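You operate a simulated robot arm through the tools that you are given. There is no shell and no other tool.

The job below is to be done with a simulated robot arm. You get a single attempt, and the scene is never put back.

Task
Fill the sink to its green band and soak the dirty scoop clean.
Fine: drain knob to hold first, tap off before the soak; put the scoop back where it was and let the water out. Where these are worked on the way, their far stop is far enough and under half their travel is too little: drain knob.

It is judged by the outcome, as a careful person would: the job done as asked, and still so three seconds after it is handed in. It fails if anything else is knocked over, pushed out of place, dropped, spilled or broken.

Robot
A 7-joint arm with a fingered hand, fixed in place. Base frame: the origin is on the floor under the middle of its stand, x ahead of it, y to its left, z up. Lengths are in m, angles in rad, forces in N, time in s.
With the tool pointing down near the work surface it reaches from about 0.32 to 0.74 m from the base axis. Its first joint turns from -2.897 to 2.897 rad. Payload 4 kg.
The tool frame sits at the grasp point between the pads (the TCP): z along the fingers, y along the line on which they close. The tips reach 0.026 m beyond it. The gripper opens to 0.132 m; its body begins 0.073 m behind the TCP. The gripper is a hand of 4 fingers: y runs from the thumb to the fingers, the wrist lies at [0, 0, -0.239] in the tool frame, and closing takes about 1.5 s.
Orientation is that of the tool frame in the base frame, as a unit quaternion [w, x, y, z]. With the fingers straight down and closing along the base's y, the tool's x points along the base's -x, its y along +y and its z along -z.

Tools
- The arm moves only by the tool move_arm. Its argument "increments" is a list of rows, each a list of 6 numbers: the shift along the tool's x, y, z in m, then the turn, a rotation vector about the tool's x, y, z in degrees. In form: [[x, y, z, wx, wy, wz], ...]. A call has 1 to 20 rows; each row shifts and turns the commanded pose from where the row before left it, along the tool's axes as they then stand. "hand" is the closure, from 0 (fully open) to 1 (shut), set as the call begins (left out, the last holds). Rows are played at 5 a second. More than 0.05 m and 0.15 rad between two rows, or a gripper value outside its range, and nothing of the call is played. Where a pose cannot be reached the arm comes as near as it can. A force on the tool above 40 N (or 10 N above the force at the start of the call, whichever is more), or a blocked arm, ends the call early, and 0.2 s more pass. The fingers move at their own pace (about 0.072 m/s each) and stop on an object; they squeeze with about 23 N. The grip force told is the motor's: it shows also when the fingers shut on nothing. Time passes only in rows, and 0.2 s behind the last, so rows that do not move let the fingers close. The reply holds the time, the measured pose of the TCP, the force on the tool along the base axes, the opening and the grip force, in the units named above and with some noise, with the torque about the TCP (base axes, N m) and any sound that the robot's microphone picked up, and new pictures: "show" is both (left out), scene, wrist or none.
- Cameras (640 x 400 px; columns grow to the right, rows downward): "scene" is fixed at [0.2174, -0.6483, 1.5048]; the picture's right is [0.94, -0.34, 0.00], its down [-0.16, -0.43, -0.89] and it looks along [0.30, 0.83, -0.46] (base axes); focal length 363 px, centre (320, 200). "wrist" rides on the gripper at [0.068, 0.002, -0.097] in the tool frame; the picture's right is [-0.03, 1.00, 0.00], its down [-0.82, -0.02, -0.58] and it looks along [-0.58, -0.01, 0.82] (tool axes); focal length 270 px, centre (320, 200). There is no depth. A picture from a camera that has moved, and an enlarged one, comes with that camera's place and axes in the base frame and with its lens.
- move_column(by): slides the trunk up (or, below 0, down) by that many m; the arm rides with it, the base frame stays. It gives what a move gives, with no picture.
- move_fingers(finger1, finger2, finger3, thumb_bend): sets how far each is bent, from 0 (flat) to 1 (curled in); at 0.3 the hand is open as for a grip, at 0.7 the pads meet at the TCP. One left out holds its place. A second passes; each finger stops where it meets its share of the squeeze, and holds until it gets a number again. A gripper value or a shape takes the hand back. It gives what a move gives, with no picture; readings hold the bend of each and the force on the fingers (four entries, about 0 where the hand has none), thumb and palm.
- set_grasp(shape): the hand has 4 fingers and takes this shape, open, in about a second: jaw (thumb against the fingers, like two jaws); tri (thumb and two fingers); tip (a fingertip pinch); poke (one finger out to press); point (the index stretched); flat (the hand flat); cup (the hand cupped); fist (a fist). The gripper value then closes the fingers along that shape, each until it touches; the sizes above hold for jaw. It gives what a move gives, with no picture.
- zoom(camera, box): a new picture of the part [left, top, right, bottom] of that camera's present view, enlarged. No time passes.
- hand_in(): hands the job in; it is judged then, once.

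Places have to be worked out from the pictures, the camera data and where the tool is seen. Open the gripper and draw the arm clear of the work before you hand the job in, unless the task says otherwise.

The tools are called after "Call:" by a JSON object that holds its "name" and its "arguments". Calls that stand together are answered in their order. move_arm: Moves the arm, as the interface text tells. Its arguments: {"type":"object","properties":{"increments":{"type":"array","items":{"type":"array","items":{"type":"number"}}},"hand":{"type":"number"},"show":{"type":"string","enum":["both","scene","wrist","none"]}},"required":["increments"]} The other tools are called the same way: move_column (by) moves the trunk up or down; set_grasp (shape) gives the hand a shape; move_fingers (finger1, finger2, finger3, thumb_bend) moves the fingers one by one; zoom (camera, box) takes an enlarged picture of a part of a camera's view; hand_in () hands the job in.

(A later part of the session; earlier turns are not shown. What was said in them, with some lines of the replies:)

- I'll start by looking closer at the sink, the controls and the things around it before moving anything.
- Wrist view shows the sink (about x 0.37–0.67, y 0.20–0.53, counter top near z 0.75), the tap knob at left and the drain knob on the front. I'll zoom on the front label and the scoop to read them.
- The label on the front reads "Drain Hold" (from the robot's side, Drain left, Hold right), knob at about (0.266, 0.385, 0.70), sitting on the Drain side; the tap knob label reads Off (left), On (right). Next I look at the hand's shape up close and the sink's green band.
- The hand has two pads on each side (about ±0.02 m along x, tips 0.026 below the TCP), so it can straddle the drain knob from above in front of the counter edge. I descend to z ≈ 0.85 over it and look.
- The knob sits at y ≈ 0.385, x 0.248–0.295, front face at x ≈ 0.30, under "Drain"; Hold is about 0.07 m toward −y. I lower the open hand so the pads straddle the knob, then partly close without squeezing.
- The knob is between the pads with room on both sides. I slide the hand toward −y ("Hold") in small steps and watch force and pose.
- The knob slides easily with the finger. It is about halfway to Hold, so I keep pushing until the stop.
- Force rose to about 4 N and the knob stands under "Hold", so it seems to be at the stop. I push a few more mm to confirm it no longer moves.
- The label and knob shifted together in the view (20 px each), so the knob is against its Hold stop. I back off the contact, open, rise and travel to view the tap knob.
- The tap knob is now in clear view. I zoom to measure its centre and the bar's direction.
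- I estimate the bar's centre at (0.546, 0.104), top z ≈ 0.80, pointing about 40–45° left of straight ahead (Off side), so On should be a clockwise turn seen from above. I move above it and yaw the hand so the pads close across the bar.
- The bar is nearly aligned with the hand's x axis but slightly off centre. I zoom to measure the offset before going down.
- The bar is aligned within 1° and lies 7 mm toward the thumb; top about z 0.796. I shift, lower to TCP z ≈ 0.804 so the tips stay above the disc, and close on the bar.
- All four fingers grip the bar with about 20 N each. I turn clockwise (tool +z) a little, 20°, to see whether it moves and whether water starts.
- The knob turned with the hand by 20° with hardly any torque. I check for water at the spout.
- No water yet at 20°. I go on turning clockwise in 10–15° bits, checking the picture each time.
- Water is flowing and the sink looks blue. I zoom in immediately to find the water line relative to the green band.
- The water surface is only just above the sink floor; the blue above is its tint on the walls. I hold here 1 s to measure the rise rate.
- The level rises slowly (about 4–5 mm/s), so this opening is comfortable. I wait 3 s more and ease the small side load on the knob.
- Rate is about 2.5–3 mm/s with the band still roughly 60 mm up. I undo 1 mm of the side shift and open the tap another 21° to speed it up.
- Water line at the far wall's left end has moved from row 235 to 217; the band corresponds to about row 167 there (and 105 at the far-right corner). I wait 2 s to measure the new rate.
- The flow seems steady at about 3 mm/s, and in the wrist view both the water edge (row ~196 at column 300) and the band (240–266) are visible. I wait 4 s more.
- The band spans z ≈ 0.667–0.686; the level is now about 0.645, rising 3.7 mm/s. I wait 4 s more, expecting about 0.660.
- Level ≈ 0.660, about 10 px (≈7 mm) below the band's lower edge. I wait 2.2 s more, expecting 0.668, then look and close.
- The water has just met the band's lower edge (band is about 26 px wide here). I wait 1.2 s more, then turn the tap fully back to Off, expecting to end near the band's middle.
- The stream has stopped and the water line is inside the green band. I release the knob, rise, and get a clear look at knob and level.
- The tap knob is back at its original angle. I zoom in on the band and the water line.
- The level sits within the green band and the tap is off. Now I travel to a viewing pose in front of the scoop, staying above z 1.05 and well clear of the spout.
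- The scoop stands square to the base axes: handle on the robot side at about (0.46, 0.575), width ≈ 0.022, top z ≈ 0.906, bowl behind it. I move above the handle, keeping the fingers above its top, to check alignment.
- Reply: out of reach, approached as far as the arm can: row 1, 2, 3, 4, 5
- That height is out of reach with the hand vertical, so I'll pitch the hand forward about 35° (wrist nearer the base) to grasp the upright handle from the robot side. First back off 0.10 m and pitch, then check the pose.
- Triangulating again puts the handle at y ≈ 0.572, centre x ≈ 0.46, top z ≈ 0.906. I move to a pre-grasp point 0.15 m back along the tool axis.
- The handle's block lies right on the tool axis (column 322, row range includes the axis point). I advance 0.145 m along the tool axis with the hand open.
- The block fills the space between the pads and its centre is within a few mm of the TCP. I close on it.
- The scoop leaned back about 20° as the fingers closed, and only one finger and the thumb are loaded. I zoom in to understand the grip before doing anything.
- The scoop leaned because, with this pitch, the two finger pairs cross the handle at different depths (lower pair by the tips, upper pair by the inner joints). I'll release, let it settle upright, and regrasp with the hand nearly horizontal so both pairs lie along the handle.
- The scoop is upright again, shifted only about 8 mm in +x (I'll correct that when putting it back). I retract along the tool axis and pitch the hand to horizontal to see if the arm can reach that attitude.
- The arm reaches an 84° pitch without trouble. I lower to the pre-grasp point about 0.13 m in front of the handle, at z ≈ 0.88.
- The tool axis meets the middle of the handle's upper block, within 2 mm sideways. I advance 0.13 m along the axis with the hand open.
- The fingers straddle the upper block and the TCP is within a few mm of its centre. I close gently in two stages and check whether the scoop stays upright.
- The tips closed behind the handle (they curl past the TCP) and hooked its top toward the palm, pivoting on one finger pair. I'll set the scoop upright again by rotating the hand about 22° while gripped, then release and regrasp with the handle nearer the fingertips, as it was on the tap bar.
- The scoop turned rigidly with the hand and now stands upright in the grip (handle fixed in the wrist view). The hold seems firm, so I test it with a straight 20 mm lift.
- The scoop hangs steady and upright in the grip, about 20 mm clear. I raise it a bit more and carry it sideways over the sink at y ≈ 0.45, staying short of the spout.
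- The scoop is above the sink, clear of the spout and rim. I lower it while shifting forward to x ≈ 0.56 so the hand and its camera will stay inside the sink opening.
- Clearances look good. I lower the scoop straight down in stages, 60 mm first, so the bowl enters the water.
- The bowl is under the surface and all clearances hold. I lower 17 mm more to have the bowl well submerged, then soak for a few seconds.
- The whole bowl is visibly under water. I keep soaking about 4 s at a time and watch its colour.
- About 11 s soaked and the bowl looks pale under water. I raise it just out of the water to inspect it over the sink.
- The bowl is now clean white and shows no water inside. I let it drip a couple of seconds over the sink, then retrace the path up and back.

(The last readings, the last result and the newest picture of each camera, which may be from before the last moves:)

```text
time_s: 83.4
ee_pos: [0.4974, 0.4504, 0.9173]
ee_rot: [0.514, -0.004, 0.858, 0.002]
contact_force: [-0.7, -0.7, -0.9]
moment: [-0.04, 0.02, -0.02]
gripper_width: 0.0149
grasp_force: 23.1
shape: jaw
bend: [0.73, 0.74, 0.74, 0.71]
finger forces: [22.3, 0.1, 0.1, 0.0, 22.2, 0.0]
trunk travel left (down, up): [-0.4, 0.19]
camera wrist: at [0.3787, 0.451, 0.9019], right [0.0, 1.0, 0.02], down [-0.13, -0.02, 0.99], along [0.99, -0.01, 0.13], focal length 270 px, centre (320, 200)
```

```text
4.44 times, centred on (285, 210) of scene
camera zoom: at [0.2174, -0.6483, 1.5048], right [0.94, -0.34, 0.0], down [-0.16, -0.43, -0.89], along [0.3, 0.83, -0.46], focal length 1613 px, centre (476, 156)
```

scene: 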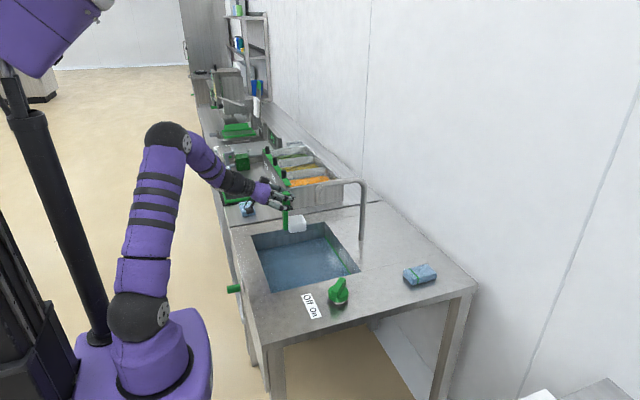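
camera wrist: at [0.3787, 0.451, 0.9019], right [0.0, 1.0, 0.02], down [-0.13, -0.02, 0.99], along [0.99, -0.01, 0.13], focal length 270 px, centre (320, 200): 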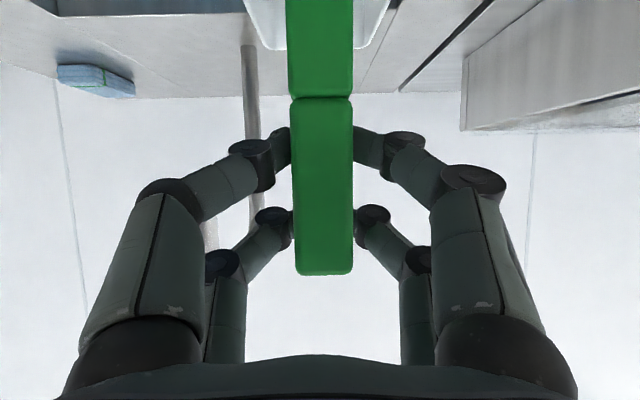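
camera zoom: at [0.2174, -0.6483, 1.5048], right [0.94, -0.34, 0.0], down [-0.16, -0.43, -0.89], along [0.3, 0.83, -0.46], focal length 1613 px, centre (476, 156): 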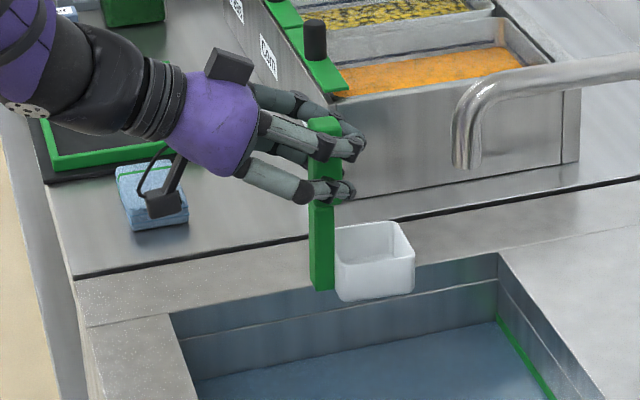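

Grip unchanged. I carry it back over its old spot: +0.123 m in y and 23 mm nearer the robot (to undo the shift my earlier grasps caused), still above the counter.

Call:
{"name": "move_arm", "arguments": {"increments": [[0.0028, 0.015, -0.0052, 0, 0, 0], [0.0028, 0.025, -0.0052, 0, 0, 0], [0.0028, 0.025, -0.0052, 0, 0, 0], [0.0027, 0.025, -0.0051, 0, 0, 0], [0, 0.02, 0, 0, 0, 0], [0, 0.013, 0, 0, 0, 0], [0, 0, 0, 0, 0, 0], [0.0132, 0, 0.0071, 0, 0, 0], [0.0132, 0, 0.0071, 0, 0, 0], [0, 0, 0, 0, 0, 0]]}}

Call:
{"name": "zoom", "arguments": {"camera": "scene", "box": [240, 180, 320, 230]}}

```text
time_s: 85.6
ee_pos: [0.4729, 0.5728, 0.8858]
ee_rot: [0.515, -0.002, 0.857, 0.001]
contact_force: [-0.6, -0.8, -1.5]
moment: [-0.02, -0.01, -0.01]
gripper_width: 0.0146
grasp_force: 23.7
shape: jaw
bend: [0.73, 0.74, 0.74, 0.71]
finger forces: [22.1, 0.0, 0.0, 0.1, 22.1, 0.0]
trunk travel left (down, up): [-0.4, 0.19]
camera wrist: at [0.3539, 0.574, 0.871], right [0.0, 1.0, 0.02], down [-0.13, -0.02, 0.99], along [0.99, -0.01, 0.13], focal length 270 px, centre (320, 200)
```

scene: 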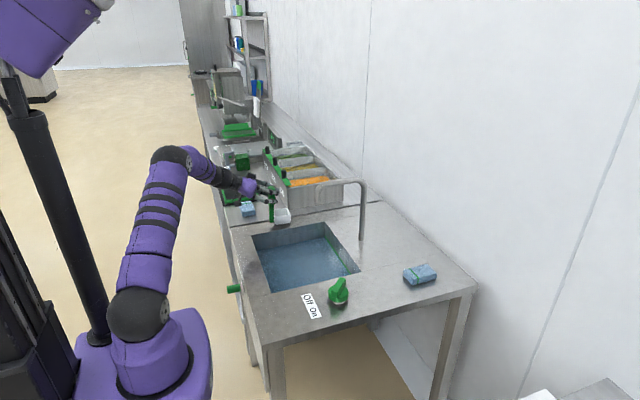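
wrist: 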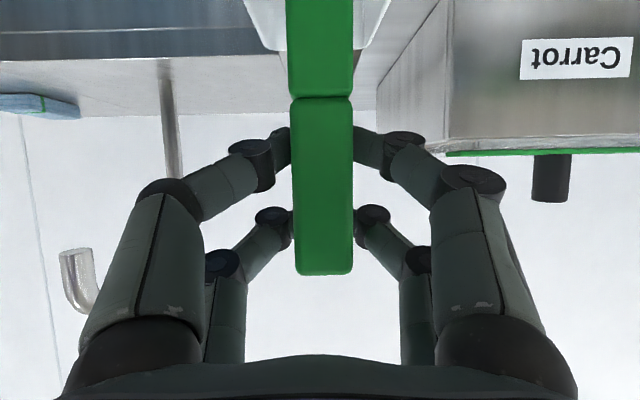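

```text
8.00 times, centred on (280, 205) of scene
camera zoom: at [0.2174, -0.6483, 1.5048], right [0.94, -0.34, 0.0], down [-0.16, -0.43, -0.89], along [0.3, 0.83, -0.46], focal length 2904 px, centre (640, 160)
```

zoom: 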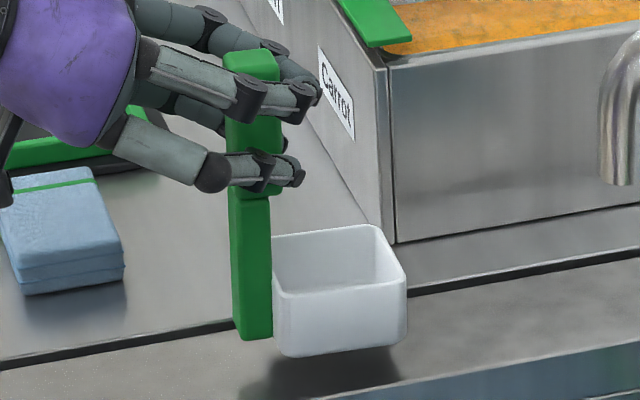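

The scoop's image columns match the original (±3 px at 8×); it needs about 15 mm more down. I trim 2 mm toward the robot and lower gently.

Call:
{"name": "move_arm", "arguments": {"increments": [[0.0044, 0, 0.0001, 0, 0, 0], [0.0035, 0, 0.0019, 0, 0, 0], [0.0035, 0, 0.0019, 0, 0, 0], [0, 0, 0, 0, 0, 0]], "show": "none"}}

Call:
{"name": "zoom", "arguments": {"camera": "scene", "box": [240, 180, 320, 230]}}

```text
time_s: 86.6
ee_pos: [0.4696, 0.5729, 0.875]
ee_rot: [0.515, -0.005, 0.857, 0.003]
contact_force: [-0.7, 1.4, -0.9]
moment: [-0.02, 0.02, 0.02]
gripper_width: 0.015
grasp_force: 23.0
shape: jaw
bend: [0.73, 0.74, 0.74, 0.71]
finger forces: [22.0, 0.1, 0.0, 0.0, 22.0, 0.1]
trunk travel left (down, up): [-0.4, 0.19]
```

```text
8.00 times, centred on (280, 205) of scene
camera zoom: at [0.2174, -0.6483, 1.5048], right [0.94, -0.34, 0.0], down [-0.16, -0.43, -0.89], along [0.3, 0.83, -0.46], focal length 2904 px, centre (640, 160)
```

zoom: 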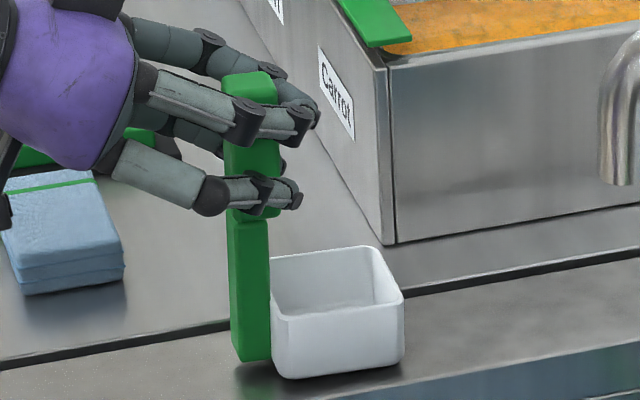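

Almost down, about 3 mm left by the picture. I lower in 1–1.5 mm steps and watch the contact force.

Call:
{"name": "move_arm", "arguments": {"increments": [[0.0013, 0, 0.0007, 0, 0, 0], [0.0013, 0, 0.0007, 0, 0, 0], [0, 0, 0, 0, 0, 0]], "show": "none"}}

Call:
{"name": "zoom", "arguments": {"camera": "scene", "box": [240, 180, 320, 230]}}

```text
time_s: 87.4
ee_pos: [0.4699, 0.5738, 0.8709]
ee_rot: [0.515, -0.002, 0.857, 0.001]
contact_force: [-0.2, -0.8, -0.8]
moment: [-0.01, 0.01, 0.0]
gripper_width: 0.015
grasp_force: 23.9
shape: jaw
bend: [0.73, 0.74, 0.74, 0.71]
finger forces: [22.1, 0.0, 0.1, 0.1, 22.4, 0.0]
trunk travel left (down, up): [-0.4, 0.19]
```

```text
8.00 times, centred on (280, 205) of scene
camera zoom: at [0.2174, -0.6483, 1.5048], right [0.94, -0.34, 0.0], down [-0.16, -0.43, -0.89], along [0.3, 0.83, -0.46], focal length 2904 px, centre (640, 160)
```

zoom: 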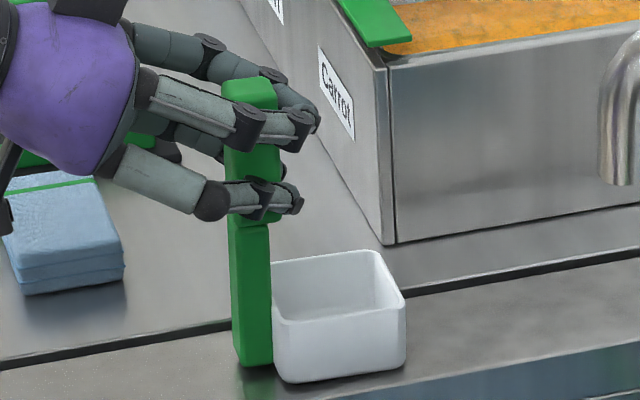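

Base position matches the original, but the handle top leans about 2° forward. I tilt the hand back 2°, shift the TCP accordingly and lower another millimetre or so.

Call:
{"name": "move_arm", "arguments": {"increments": [[0.0014, 0, -0.0026, 0, -2, 0], [0.0009, 0, 0.0005, 0, 0, 0], [0.0009, 0, 0.0005, 0, 0, 0], [0, 0, 0, 0, 0, 0]], "show": "none"}}

Call:
{"name": "zoom", "arguments": {"camera": "scene", "box": [240, 180, 320, 230]}}

```text
time_s: 88.4
ee_pos: [0.4675, 0.5737, 0.8695]
ee_rot: [0.53, -0.003, 0.848, 0.002]
contact_force: [0.0, 0.3, 1.6]
moment: [0.01, -0.01, -0.02]
gripper_width: 0.0148
grasp_force: 23.2
shape: jaw
bend: [0.73, 0.74, 0.74, 0.71]
finger forces: [22.1, 0.0, 0.0, 0.0, 22.4, 0.0]
trunk travel left (down, up): [-0.4, 0.19]
```

```text
8.00 times, centred on (280, 205) of scene
camera zoom: at [0.2174, -0.6483, 1.5048], right [0.94, -0.34, 0.0], down [-0.16, -0.43, -0.89], along [0.3, 0.83, -0.46], focal length 2904 px, centre (640, 160)
```

zoom: 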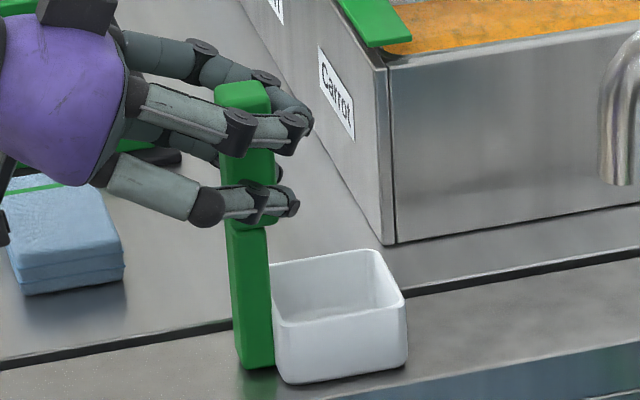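

The scoop now stands on the counter (force +1.6 N), upright and within 1–2 mm of its original picture position. I open the hand.

Call:
{"name": "move_arm", "arguments": {"increments": [[0, 0, 0, 0, 0, 0], [0, 0, 0, 0, 0, 0], [0, 0, 0, 0, 0, 0], [0, 0, 0, 0, 0, 0], [0, 0, 0, 0, 0, 0], [0, 0, 0, 0, 0, 0]], "hand": 0.2}}

Call:
{"name": "zoom", "arguments": {"camera": "scene", "box": [240, 180, 320, 230]}}

```text
time_s: 89.8
ee_pos: [0.4676, 0.5728, 0.8715]
ee_rot: [0.53, -0.003, 0.848, 0.001]
contact_force: [-0.4, 0.2, 0.2]
moment: [0.0, 0.01, -0.01]
gripper_width: 0.1052
grasp_force: 0.1
shape: jaw
bend: [0.59, 0.59, 0.59, 0.45]
finger forces: [0.0, 0.0, 0.0, 0.0, 0.0, 0.1]
trunk travel left (down, up): [-0.4, 0.19]
camera wrist: at [0.35, 0.5741, 0.8504], right [0.0, 1.0, 0.02], down [-0.16, -0.02, 0.99], along [0.99, -0.01, 0.16], focal length 270 px, centre (320, 200)
```

scene: 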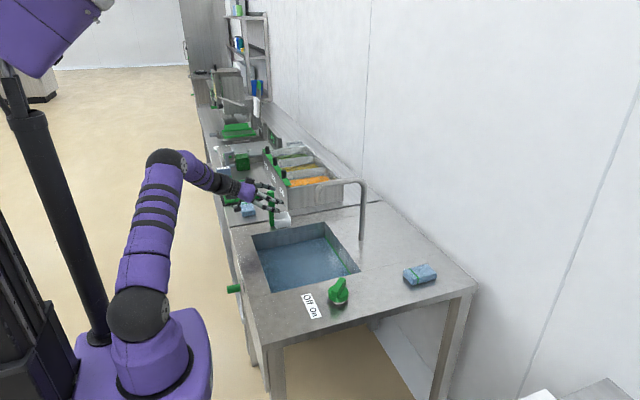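
wrist: 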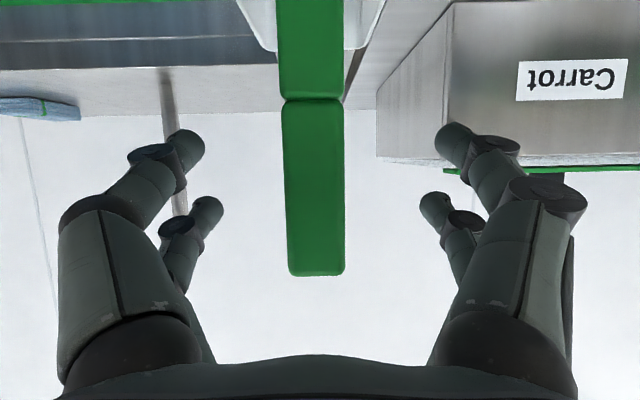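

```text
8.00 times, centred on (280, 205) of scene
camera zoom: at [0.2174, -0.6483, 1.5048], right [0.94, -0.34, 0.0], down [-0.16, -0.43, -0.89], along [0.3, 0.83, -0.46], focal length 2904 px, centre (640, 160)
```

zoom: 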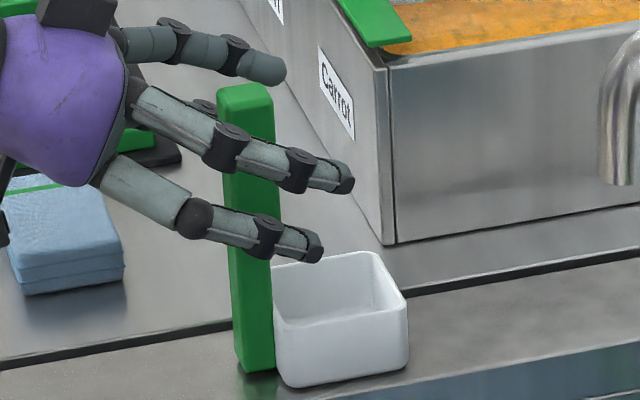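

The scoop stands free, clean and upright, within about 5 mm of where it was. I back the hand out along its axis and check that it did not get disturbed.

Call:
{"name": "move_arm", "arguments": {"increments": [[0, -0.002, -0.02, 0, 0, 0], [0, 0, -0.04, 0, 0, 0], [0, 0, -0.045, 0, 0, 0], [0, 0, -0.045, 0, 0, 0], [0, 0, 0, 0, 0, 0]], "hand": 0.2}}

Call:
{"name": "zoom", "arguments": {"camera": "scene", "box": [240, 180, 320, 230]}}

```text
time_s: 91.0
ee_pos: [0.3338, 0.5684, 0.9352]
ee_rot: [0.53, -0.002, 0.848, 0.001]
contact_force: [0.0, 0.1, -0.3]
moment: [-0.01, -0.04, 0.0]
gripper_width: 0.1058
grasp_force: 0.1
shape: jaw
bend: [0.59, 0.59, 0.59, 0.45]
finger forces: [0.0, 0.0, 0.0, 0.0, 0.1, 0.1]
trunk travel left (down, up): [-0.4, 0.19]
camera wrist: at [0.2159, 0.5699, 0.9164], right [0.01, 1.0, 0.02], down [-0.16, -0.02, 0.99], along [0.99, -0.01, 0.16], focal length 270 px, centre (320, 200)
```

scene: 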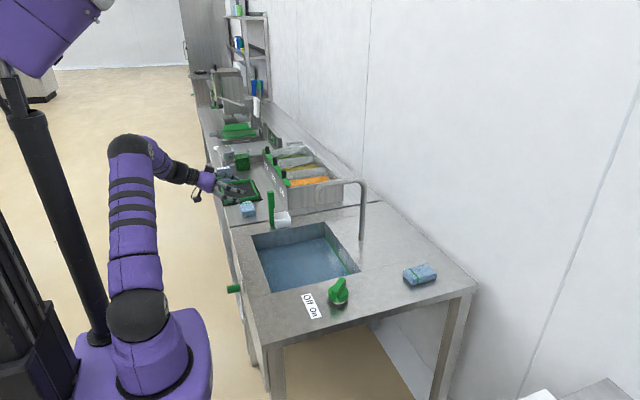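
wrist: 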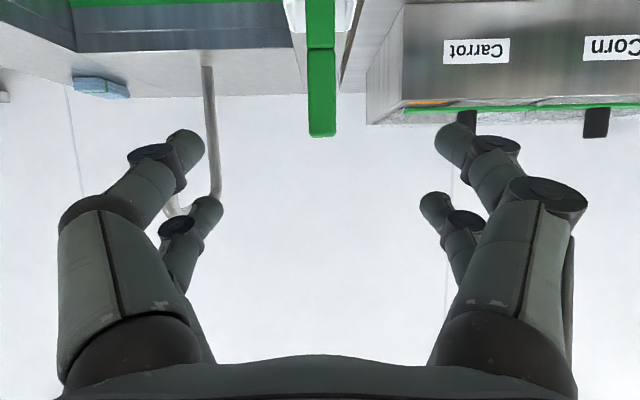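

```text
8.00 times, centred on (280, 205) of scene
camera zoom: at [0.2174, -0.6483, 1.5048], right [0.94, -0.34, 0.0], down [-0.16, -0.43, -0.89], along [0.3, 0.83, -0.46], focal length 2904 px, centre (640, 160)
```

zoom: 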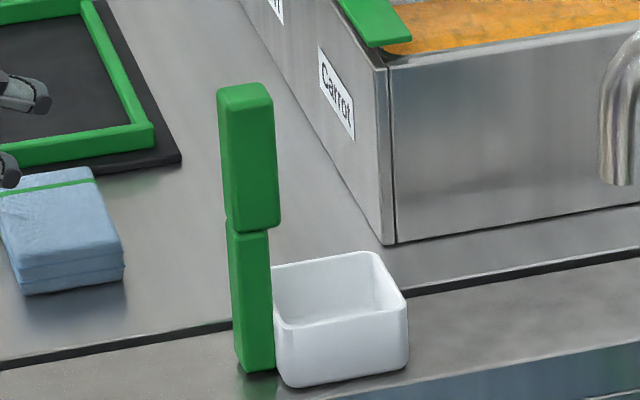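

The scoop is upright and in place. Now I bring the hand back to vertical and over to the drain knob (now at y ≈ 0.315).

Call:
{"name": "move_arm", "arguments": {"increments": [[0, 0, 0, 0, 7.1, 0], [0, 0, 0, 0, 7.1, 0], [0, 0, 0, 0, 7.1, 0], [0, 0, 0, 0, 7.1, 0], [0, 0, 0, 0, 7.1, 0], [0, 0, 0, 0, 7.1, 0], [0, 0, 0, 0, 7.1, 0], [0, 0, 0, 0, 7.1, 0], [0, 0, 0, 0, 7.2, 0], [0.0143, -0.042, 0, 0, 0, 0], [0.0143, -0.042, 0, 0, 0, 0], [0.0143, -0.042, 0, 0, 0, 0], [0.0143, -0.042, 0, 0, 0, 0], [0.0143, -0.042, 0, 0, 0, 0], [0.0143, -0.042, 0, 0, 0, 0], [0, 0, 0.03, 0, 0, 0], [0, 0, 0.03, 0, 0, 0], [0, 0, 0, 0, 0, 0]], "hand": 0.2}}

Call:
{"name": "zoom", "arguments": {"camera": "scene", "box": [220, 200, 380, 300]}}

```text
time_s: 94.8
ee_pos: [0.2466, 0.3175, 0.8764]
ee_rot: [0.0, -0.005, 1.0, -0.001]
contact_force: [-0.2, 0.2, 0.0]
moment: [-0.01, -0.04, 0.04]
gripper_width: 0.1054
grasp_force: 0.0
shape: jaw
bend: [0.59, 0.59, 0.59, 0.45]
finger forces: [0.0, 0.0, 0.0, 0.0, 0.0, 0.1]
trunk travel left (down, up): [-0.4, 0.19]
camera wrist: at [0.177, 0.3181, 0.9722], right [0.02, 1.0, 0.0], down [0.82, -0.01, 0.58], along [0.58, -0.01, -0.82], focal length 270 px, centre (320, 200)
```

scene: 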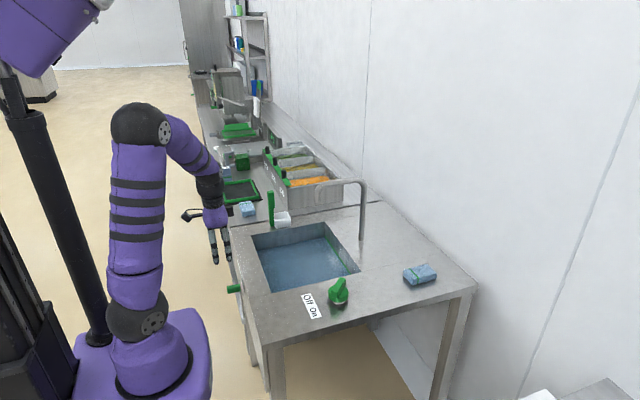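
wrist: 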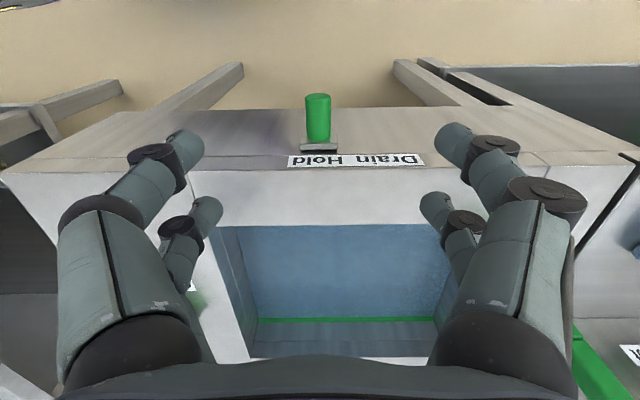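

```text
4.00 times, centred on (300, 250) of scene
camera zoom: at [0.2174, -0.6483, 1.5048], right [0.94, -0.34, 0.0], down [-0.16, -0.43, -0.89], along [0.3, 0.83, -0.46], focal length 1452 px, centre (400, 0)
```

zoom: 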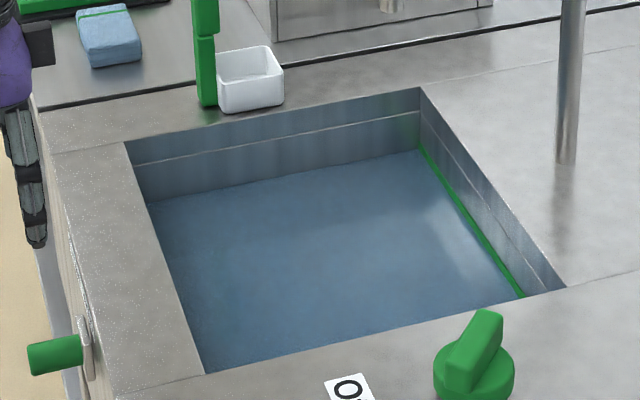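

The knob is centred under the hand and the level is still in the band. I lower to straddle the knob, partly close, and push toward +y ("Drain").

Call:
{"name": "move_arm", "arguments": {"increments": [[0, 0, 0.04, 0, 0, 0], [0, 0, 0.04, 0, 0, 0], [0, 0, 0.04, 0, 0, 0], [0, 0, 0.03, 0, 0, 0], [0, 0, 0.016, 0, 0, 0], [0, 0, 0, 0, 0, 0]], "hand": 0.2, "show": "none"}}

Call:
{"name": "move_arm", "arguments": {"increments": [[0, 0, 0, 0, 0, 0], [0, 0, 0, 0, 0, 0], [0, 0, 0, 0, 0, 0]], "hand": 0.6, "show": "wrist"}}

```text
time_s: 96.2
ee_pos: [0.2491, 0.3166, 0.7087]
ee_rot: [0.0, -0.003, 1.0, 0.001]
contact_force: [1.0, 0.5, 0.8]
moment: [-0.03, 0.01, 0.0]
gripper_width: 0.1055
grasp_force: 0.0
shape: jaw
bend: [0.59, 0.59, 0.59, 0.45]
finger forces: [0.0, 0.1, 0.0, 0.0, 0.0, 0.0]
trunk travel left (down, up): [-0.4, 0.19]
```

```text
time_s: 97.0
ee_pos: [0.2479, 0.3161, 0.7103]
ee_rot: [-0.001, -0.003, 1.0, 0.0]
contact_force: [-0.3, 0.4, 0.2]
moment: [-0.03, 0.02, 0.01]
gripper_width: 0.0533
grasp_force: 0.0
shape: jaw
bend: [0.73, 0.73, 0.73, 0.7]
finger forces: [0.0, 0.0, 0.0, 0.1, 0.0, 0.0]
trunk travel left (down, up): [-0.4, 0.19]
camera wrist: at [0.18, 0.3181, 0.8063], right [0.02, 1.0, 0.0], down [0.82, -0.01, 0.58], along [0.58, -0.01, -0.82], focal length 270 px, centre (320, 200)
```

wrist: 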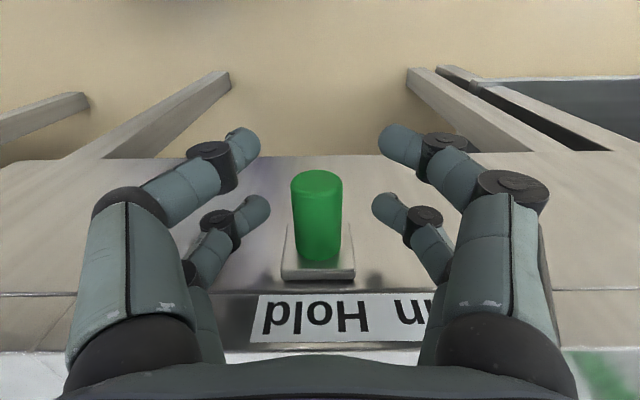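

The pads straddle the knob cleanly. I push toward +y, expecting about 15 mm of free play and 70 mm of knob travel.

Call:
{"name": "move_arm", "arguments": {"increments": [[0, 0.01, 0, 0, 0, 0], [0, 0.01, 0, 0, 0, 0], [0, 0.01, 0, 0, 0, 0], [0, 0.01, 0, 0, 0, 0], [0, 0.01, 0, 0, 0, 0], [0, 0.01, 0, 0, 0, 0], [0, 0.01, 0, 0, 0, 0], [0, 0.009, 0, 0, 0, 0], [0, 0.005, 0, 0, 0, 0]]}}

Call:
{"name": "zoom", "arguments": {"camera": "scene", "box": [220, 200, 380, 300]}}

```text
time_s: 99.0
ee_pos: [0.2474, 0.4017, 0.7097]
ee_rot: [0.001, -0.004, 1.0, 0.0]
contact_force: [-0.3, -0.2, 0.3]
moment: [0.02, -0.01, 0.01]
gripper_width: 0.0543
grasp_force: 0.2
shape: jaw
bend: [0.73, 0.73, 0.73, 0.7]
finger forces: [0.0, 0.0, 1.1, 0.0, 0.0, 0.1]
trunk travel left (down, up): [-0.4, 0.19]
camera wrist: at [0.1792, 0.4026, 0.8059], right [0.02, 1.0, 0.0], down [0.82, -0.01, 0.58], along [0.58, -0.01, -0.82], focal length 270 px, centre (320, 200)
```

scene: 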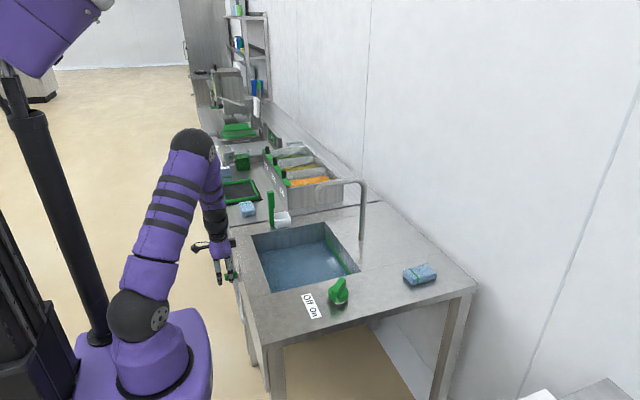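
wrist: 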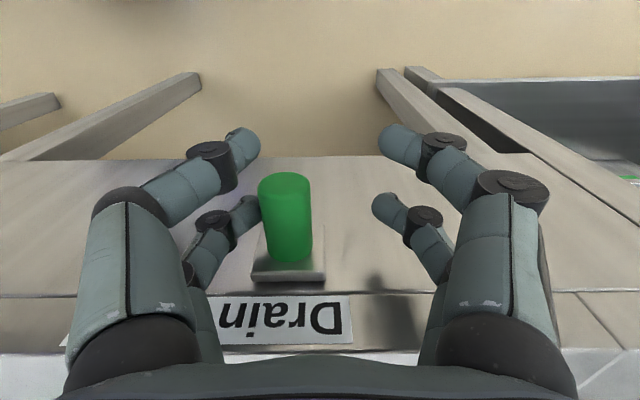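

```text
4.00 times, centred on (300, 250) of scene
camera zoom: at [0.2174, -0.6483, 1.5048], right [0.94, -0.34, 0.0], down [-0.16, -0.43, -0.89], along [0.3, 0.83, -0.46], focal length 1452 px, centre (400, 0)
```

zoom: 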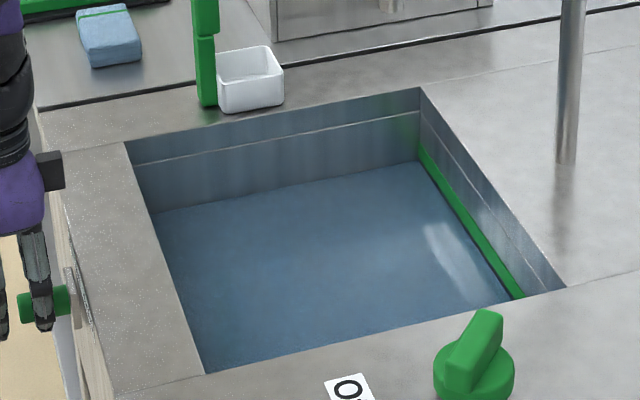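

The level is already dropping. I push a few mm more to make sure the knob is fully at the Drain stop.

Call:
{"name": "move_arm", "arguments": {"increments": [[0, 0.004, 0, 0, 0, 0], [0, 0.004, 0, 0, 0, 0], [0, 0, 0, 0, 0, 0]], "show": "wrist"}}

```text
time_s: 99.8
ee_pos: [0.2479, 0.4093, 0.7102]
ee_rot: [0.0, -0.004, 1.0, -0.001]
contact_force: [0.1, -5.2, 0.3]
moment: [-0.11, -0.02, -0.06]
gripper_width: 0.0559
grasp_force: 0.1
shape: jaw
bend: [0.73, 0.73, 0.72, 0.7]
finger forces: [0.1, 0.1, 4.2, 0.1, 0.0, 0.0]
trunk travel left (down, up): [-0.4, 0.19]
camera wrist: at [0.1795, 0.4101, 0.806], right [0.02, 1.0, 0.0], down [0.82, -0.01, 0.58], along [0.58, -0.01, -0.82], focal length 270 px, centre (320, 200)
```

wrist: 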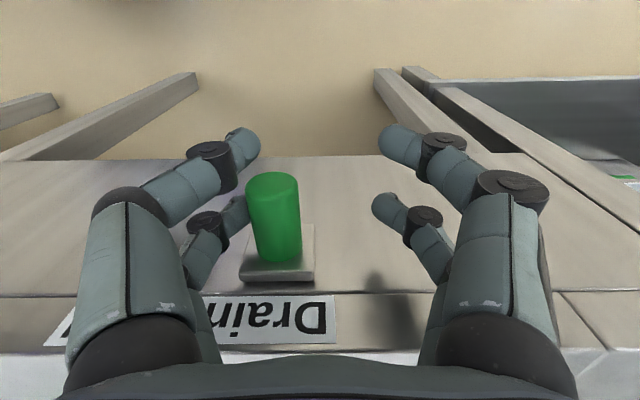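

Force rose to about 5 N and the knob moved in step with the label, so it is at its Drain stop. I back off, open, and rise straight up.

Call:
{"name": "move_arm", "arguments": {"increments": [[0, -0.012, 0, 0, 0, 0], [0, -0.011, 0, 0, 0, 0], [0, 0, 0, 0, 0, 0], [0, 0, 0, 0, 0, 0], [0, 0, 0, 0, 0, 0]], "hand": 0.2, "show": "wrist"}}

Call:
{"name": "move_arm", "arguments": {"increments": [[0, 0, -0.02, 0, 0, 0], [0, 0, -0.04, 0, 0, 0], [0, 0, -0.045, 0, 0, 0], [0, 0, -0.045, 0, 0, 0], [0, 0, -0.045, 0, 0, 0], [0, 0, -0.045, 0, 0, 0], [0, 0, -0.045, 0, 0, 0], [0, 0, -0.045, 0, 0, 0], [0, 0, -0.045, 0, 0, 0], [-0.02, 0, -0.03, 0, 0, 0], [-0.02, 0, 0, 0, 0, 0], [-0.02, 0, 0, 0, 0, 0], [0, 0, 0, 0, 0, 0]], "hand": 0}}

Call:
{"name": "zoom", "arguments": {"camera": "scene", "box": [220, 200, 380, 300]}}

```text
time_s: 101.0
ee_pos: [0.2484, 0.387, 0.7104]
ee_rot: [0.0, -0.003, 1.0, 0.0]
contact_force: [0.5, -0.1, -0.4]
moment: [-0.02, 0.01, -0.02]
gripper_width: 0.1055
grasp_force: 0.0
shape: jaw
bend: [0.59, 0.59, 0.59, 0.45]
finger forces: [0.0, 0.1, 0.0, 0.0, 0.0, 0.2]
trunk travel left (down, up): [-0.4, 0.19]
camera wrist: at [0.1791, 0.3877, 0.8065], right [0.02, 1.0, 0.0], down [0.82, -0.01, 0.58], along [0.58, -0.01, -0.82], focal length 270 px, centre (320, 200)
```

wrist: 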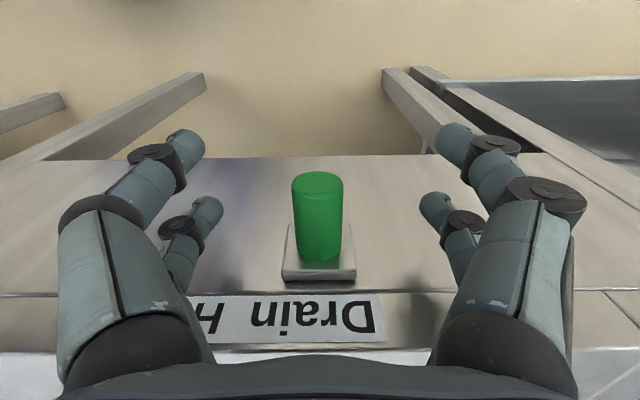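

```text
time_s: 103.8
ee_pos: [0.3108, 0.3868, 1.1151]
ee_rot: [0.001, -0.003, 1.0, 0.001]
contact_force: [-0.3, -0.3, 0.2]
moment: [-0.04, 0.0, -0.02]
gripper_width: 0.1319
grasp_force: 0.1
shape: jaw
bend: [0.3, 0.3, 0.3, 0.3]
finger forces: [0.0, 0.0, 0.0, 0.0, 0.1, 0.0]
trunk travel left (down, up): [-0.4, 0.19]
camera wrist: at [0.241, 0.3879, 1.2116], right [0.02, 1.0, 0.0], down [0.82, -0.02, 0.58], along [0.58, -0.01, -0.82], focal length 270 px, centre (320, 200)
```

scene: 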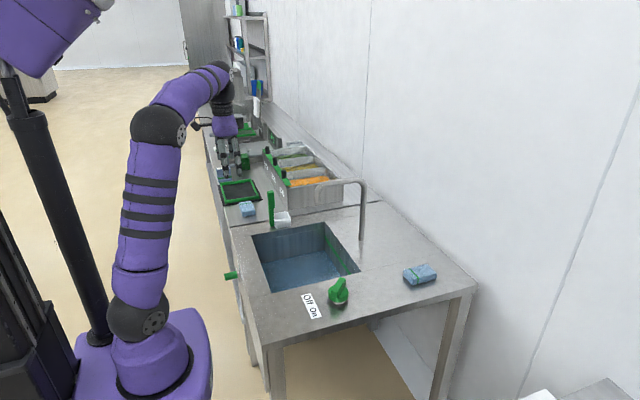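
wrist: 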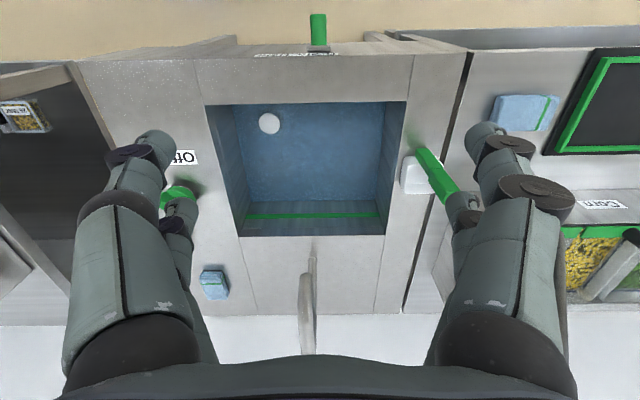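

```text
4.00 times, centred on (300, 250) of scene
camera zoom: at [0.2174, -0.6483, 1.5048], right [0.94, -0.34, 0.0], down [-0.16, -0.43, -0.89], along [0.3, 0.83, -0.46], focal length 1452 px, centre (400, 0)
```

zoom: 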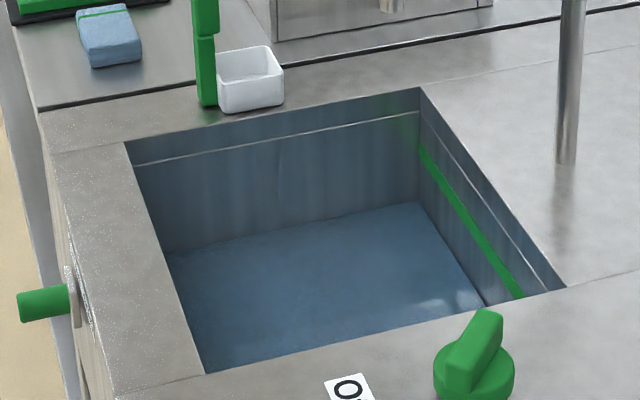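

The hand is back near its start pose, open and clear, and the water is draining well. I wait until the sink is empty.

Call:
{"name": "move_arm", "arguments": {"increments": [[0, 0, 0, 0, 0, 0], [0, 0, 0, 0, 0, 0], [0, 0, 0, 0, 0, 0], [0, 0, 0, 0, 0, 0], [0, 0, 0, 0, 0, 0], [0, 0, 0, 0, 0, 0], [0, 0, 0, 0, 0, 0], [0, 0, 0, 0, 0, 0], [0, 0, 0, 0, 0, 0], [0, 0, 0, 0, 0, 0], [0, 0, 0, 0, 0, 0], [0, 0, 0, 0, 0, 0], [0, 0, 0, 0, 0, 0], [0, 0, 0, 0, 0, 0], [0, 0, 0, 0, 0, 0], [0, 0, 0, 0, 0, 0], [0, 0, 0, 0, 0, 0], [0, 0, 0, 0, 0, 0], [0, 0, 0, 0, 0, 0], [0, 0, 0, 0, 0, 0]]}}

Call:
{"name": "zoom", "arguments": {"camera": "scene", "box": [220, 200, 380, 300]}}

```text
time_s: 108.0
ee_pos: [0.3094, 0.3876, 1.1149]
ee_rot: [-0.001, -0.004, 1.0, 0.0]
contact_force: [-1.2, 0.2, 0.6]
moment: [0.01, 0.02, 0.02]
gripper_width: 0.1321
grasp_force: 0.1
shape: jaw
bend: [0.3, 0.3, 0.3, 0.3]
finger forces: [0.1, 0.1, 0.0, 0.1, 0.0, 0.0]
trunk travel left (down, up): [-0.4, 0.19]
camera wrist: at [0.24, 0.3882, 1.2116], right [0.02, 1.0, 0.0], down [0.82, -0.01, 0.58], along [0.58, -0.01, -0.82], focal length 270 px, centre (320, 200)
```

scene: 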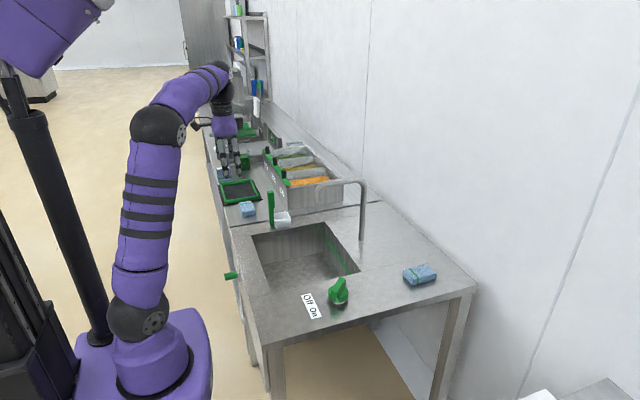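
wrist: 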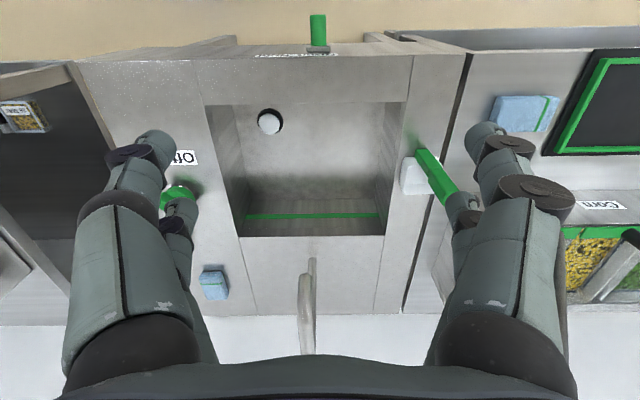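

```text
4.00 times, centred on (300, 250) of scene
camera zoom: at [0.2174, -0.6483, 1.5048], right [0.94, -0.34, 0.0], down [-0.16, -0.43, -0.89], along [0.3, 0.83, -0.46], focal length 1452 px, centre (400, 0)
```

zoom: 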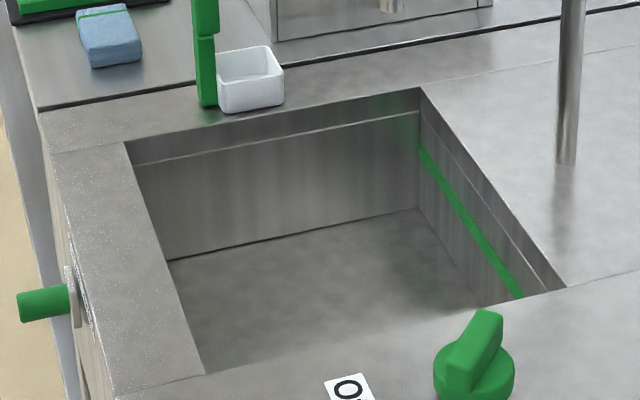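

The sink is empty, the tap is off, the drain knob is on Drain, the scoop is clean and back in its place, and the hand is open and clear with nothing else disturbed. I hand the job in.

Call:
{"name": "hand_in", "arguments": {}}

```text
The job is handed in.
```

The job is handed in: the scoop is clean and back in its place, and the sink is empty again. I haven't been told the judged result.

- **Drain knob:** I pushed it to its Hold stop before filling. After the soak I pushed it back to its Drain stop.
- **Fill:** the water stopped within the green band, and the tap was off before the scoop went in.
- **Soak:** the bowl was under water for about 11 s. It came out white instead of grey, with no water left in it.
- **Scoop position:** it stands upright about 5 mm from where it was, by comparison of pictures. My first two tries at gripping it tilted it and pushed it about 23 mm along the counter. I corrected for that when putting it back.

The hand is open and back near its starting position, and the pictures show nothing else moved or spilled.
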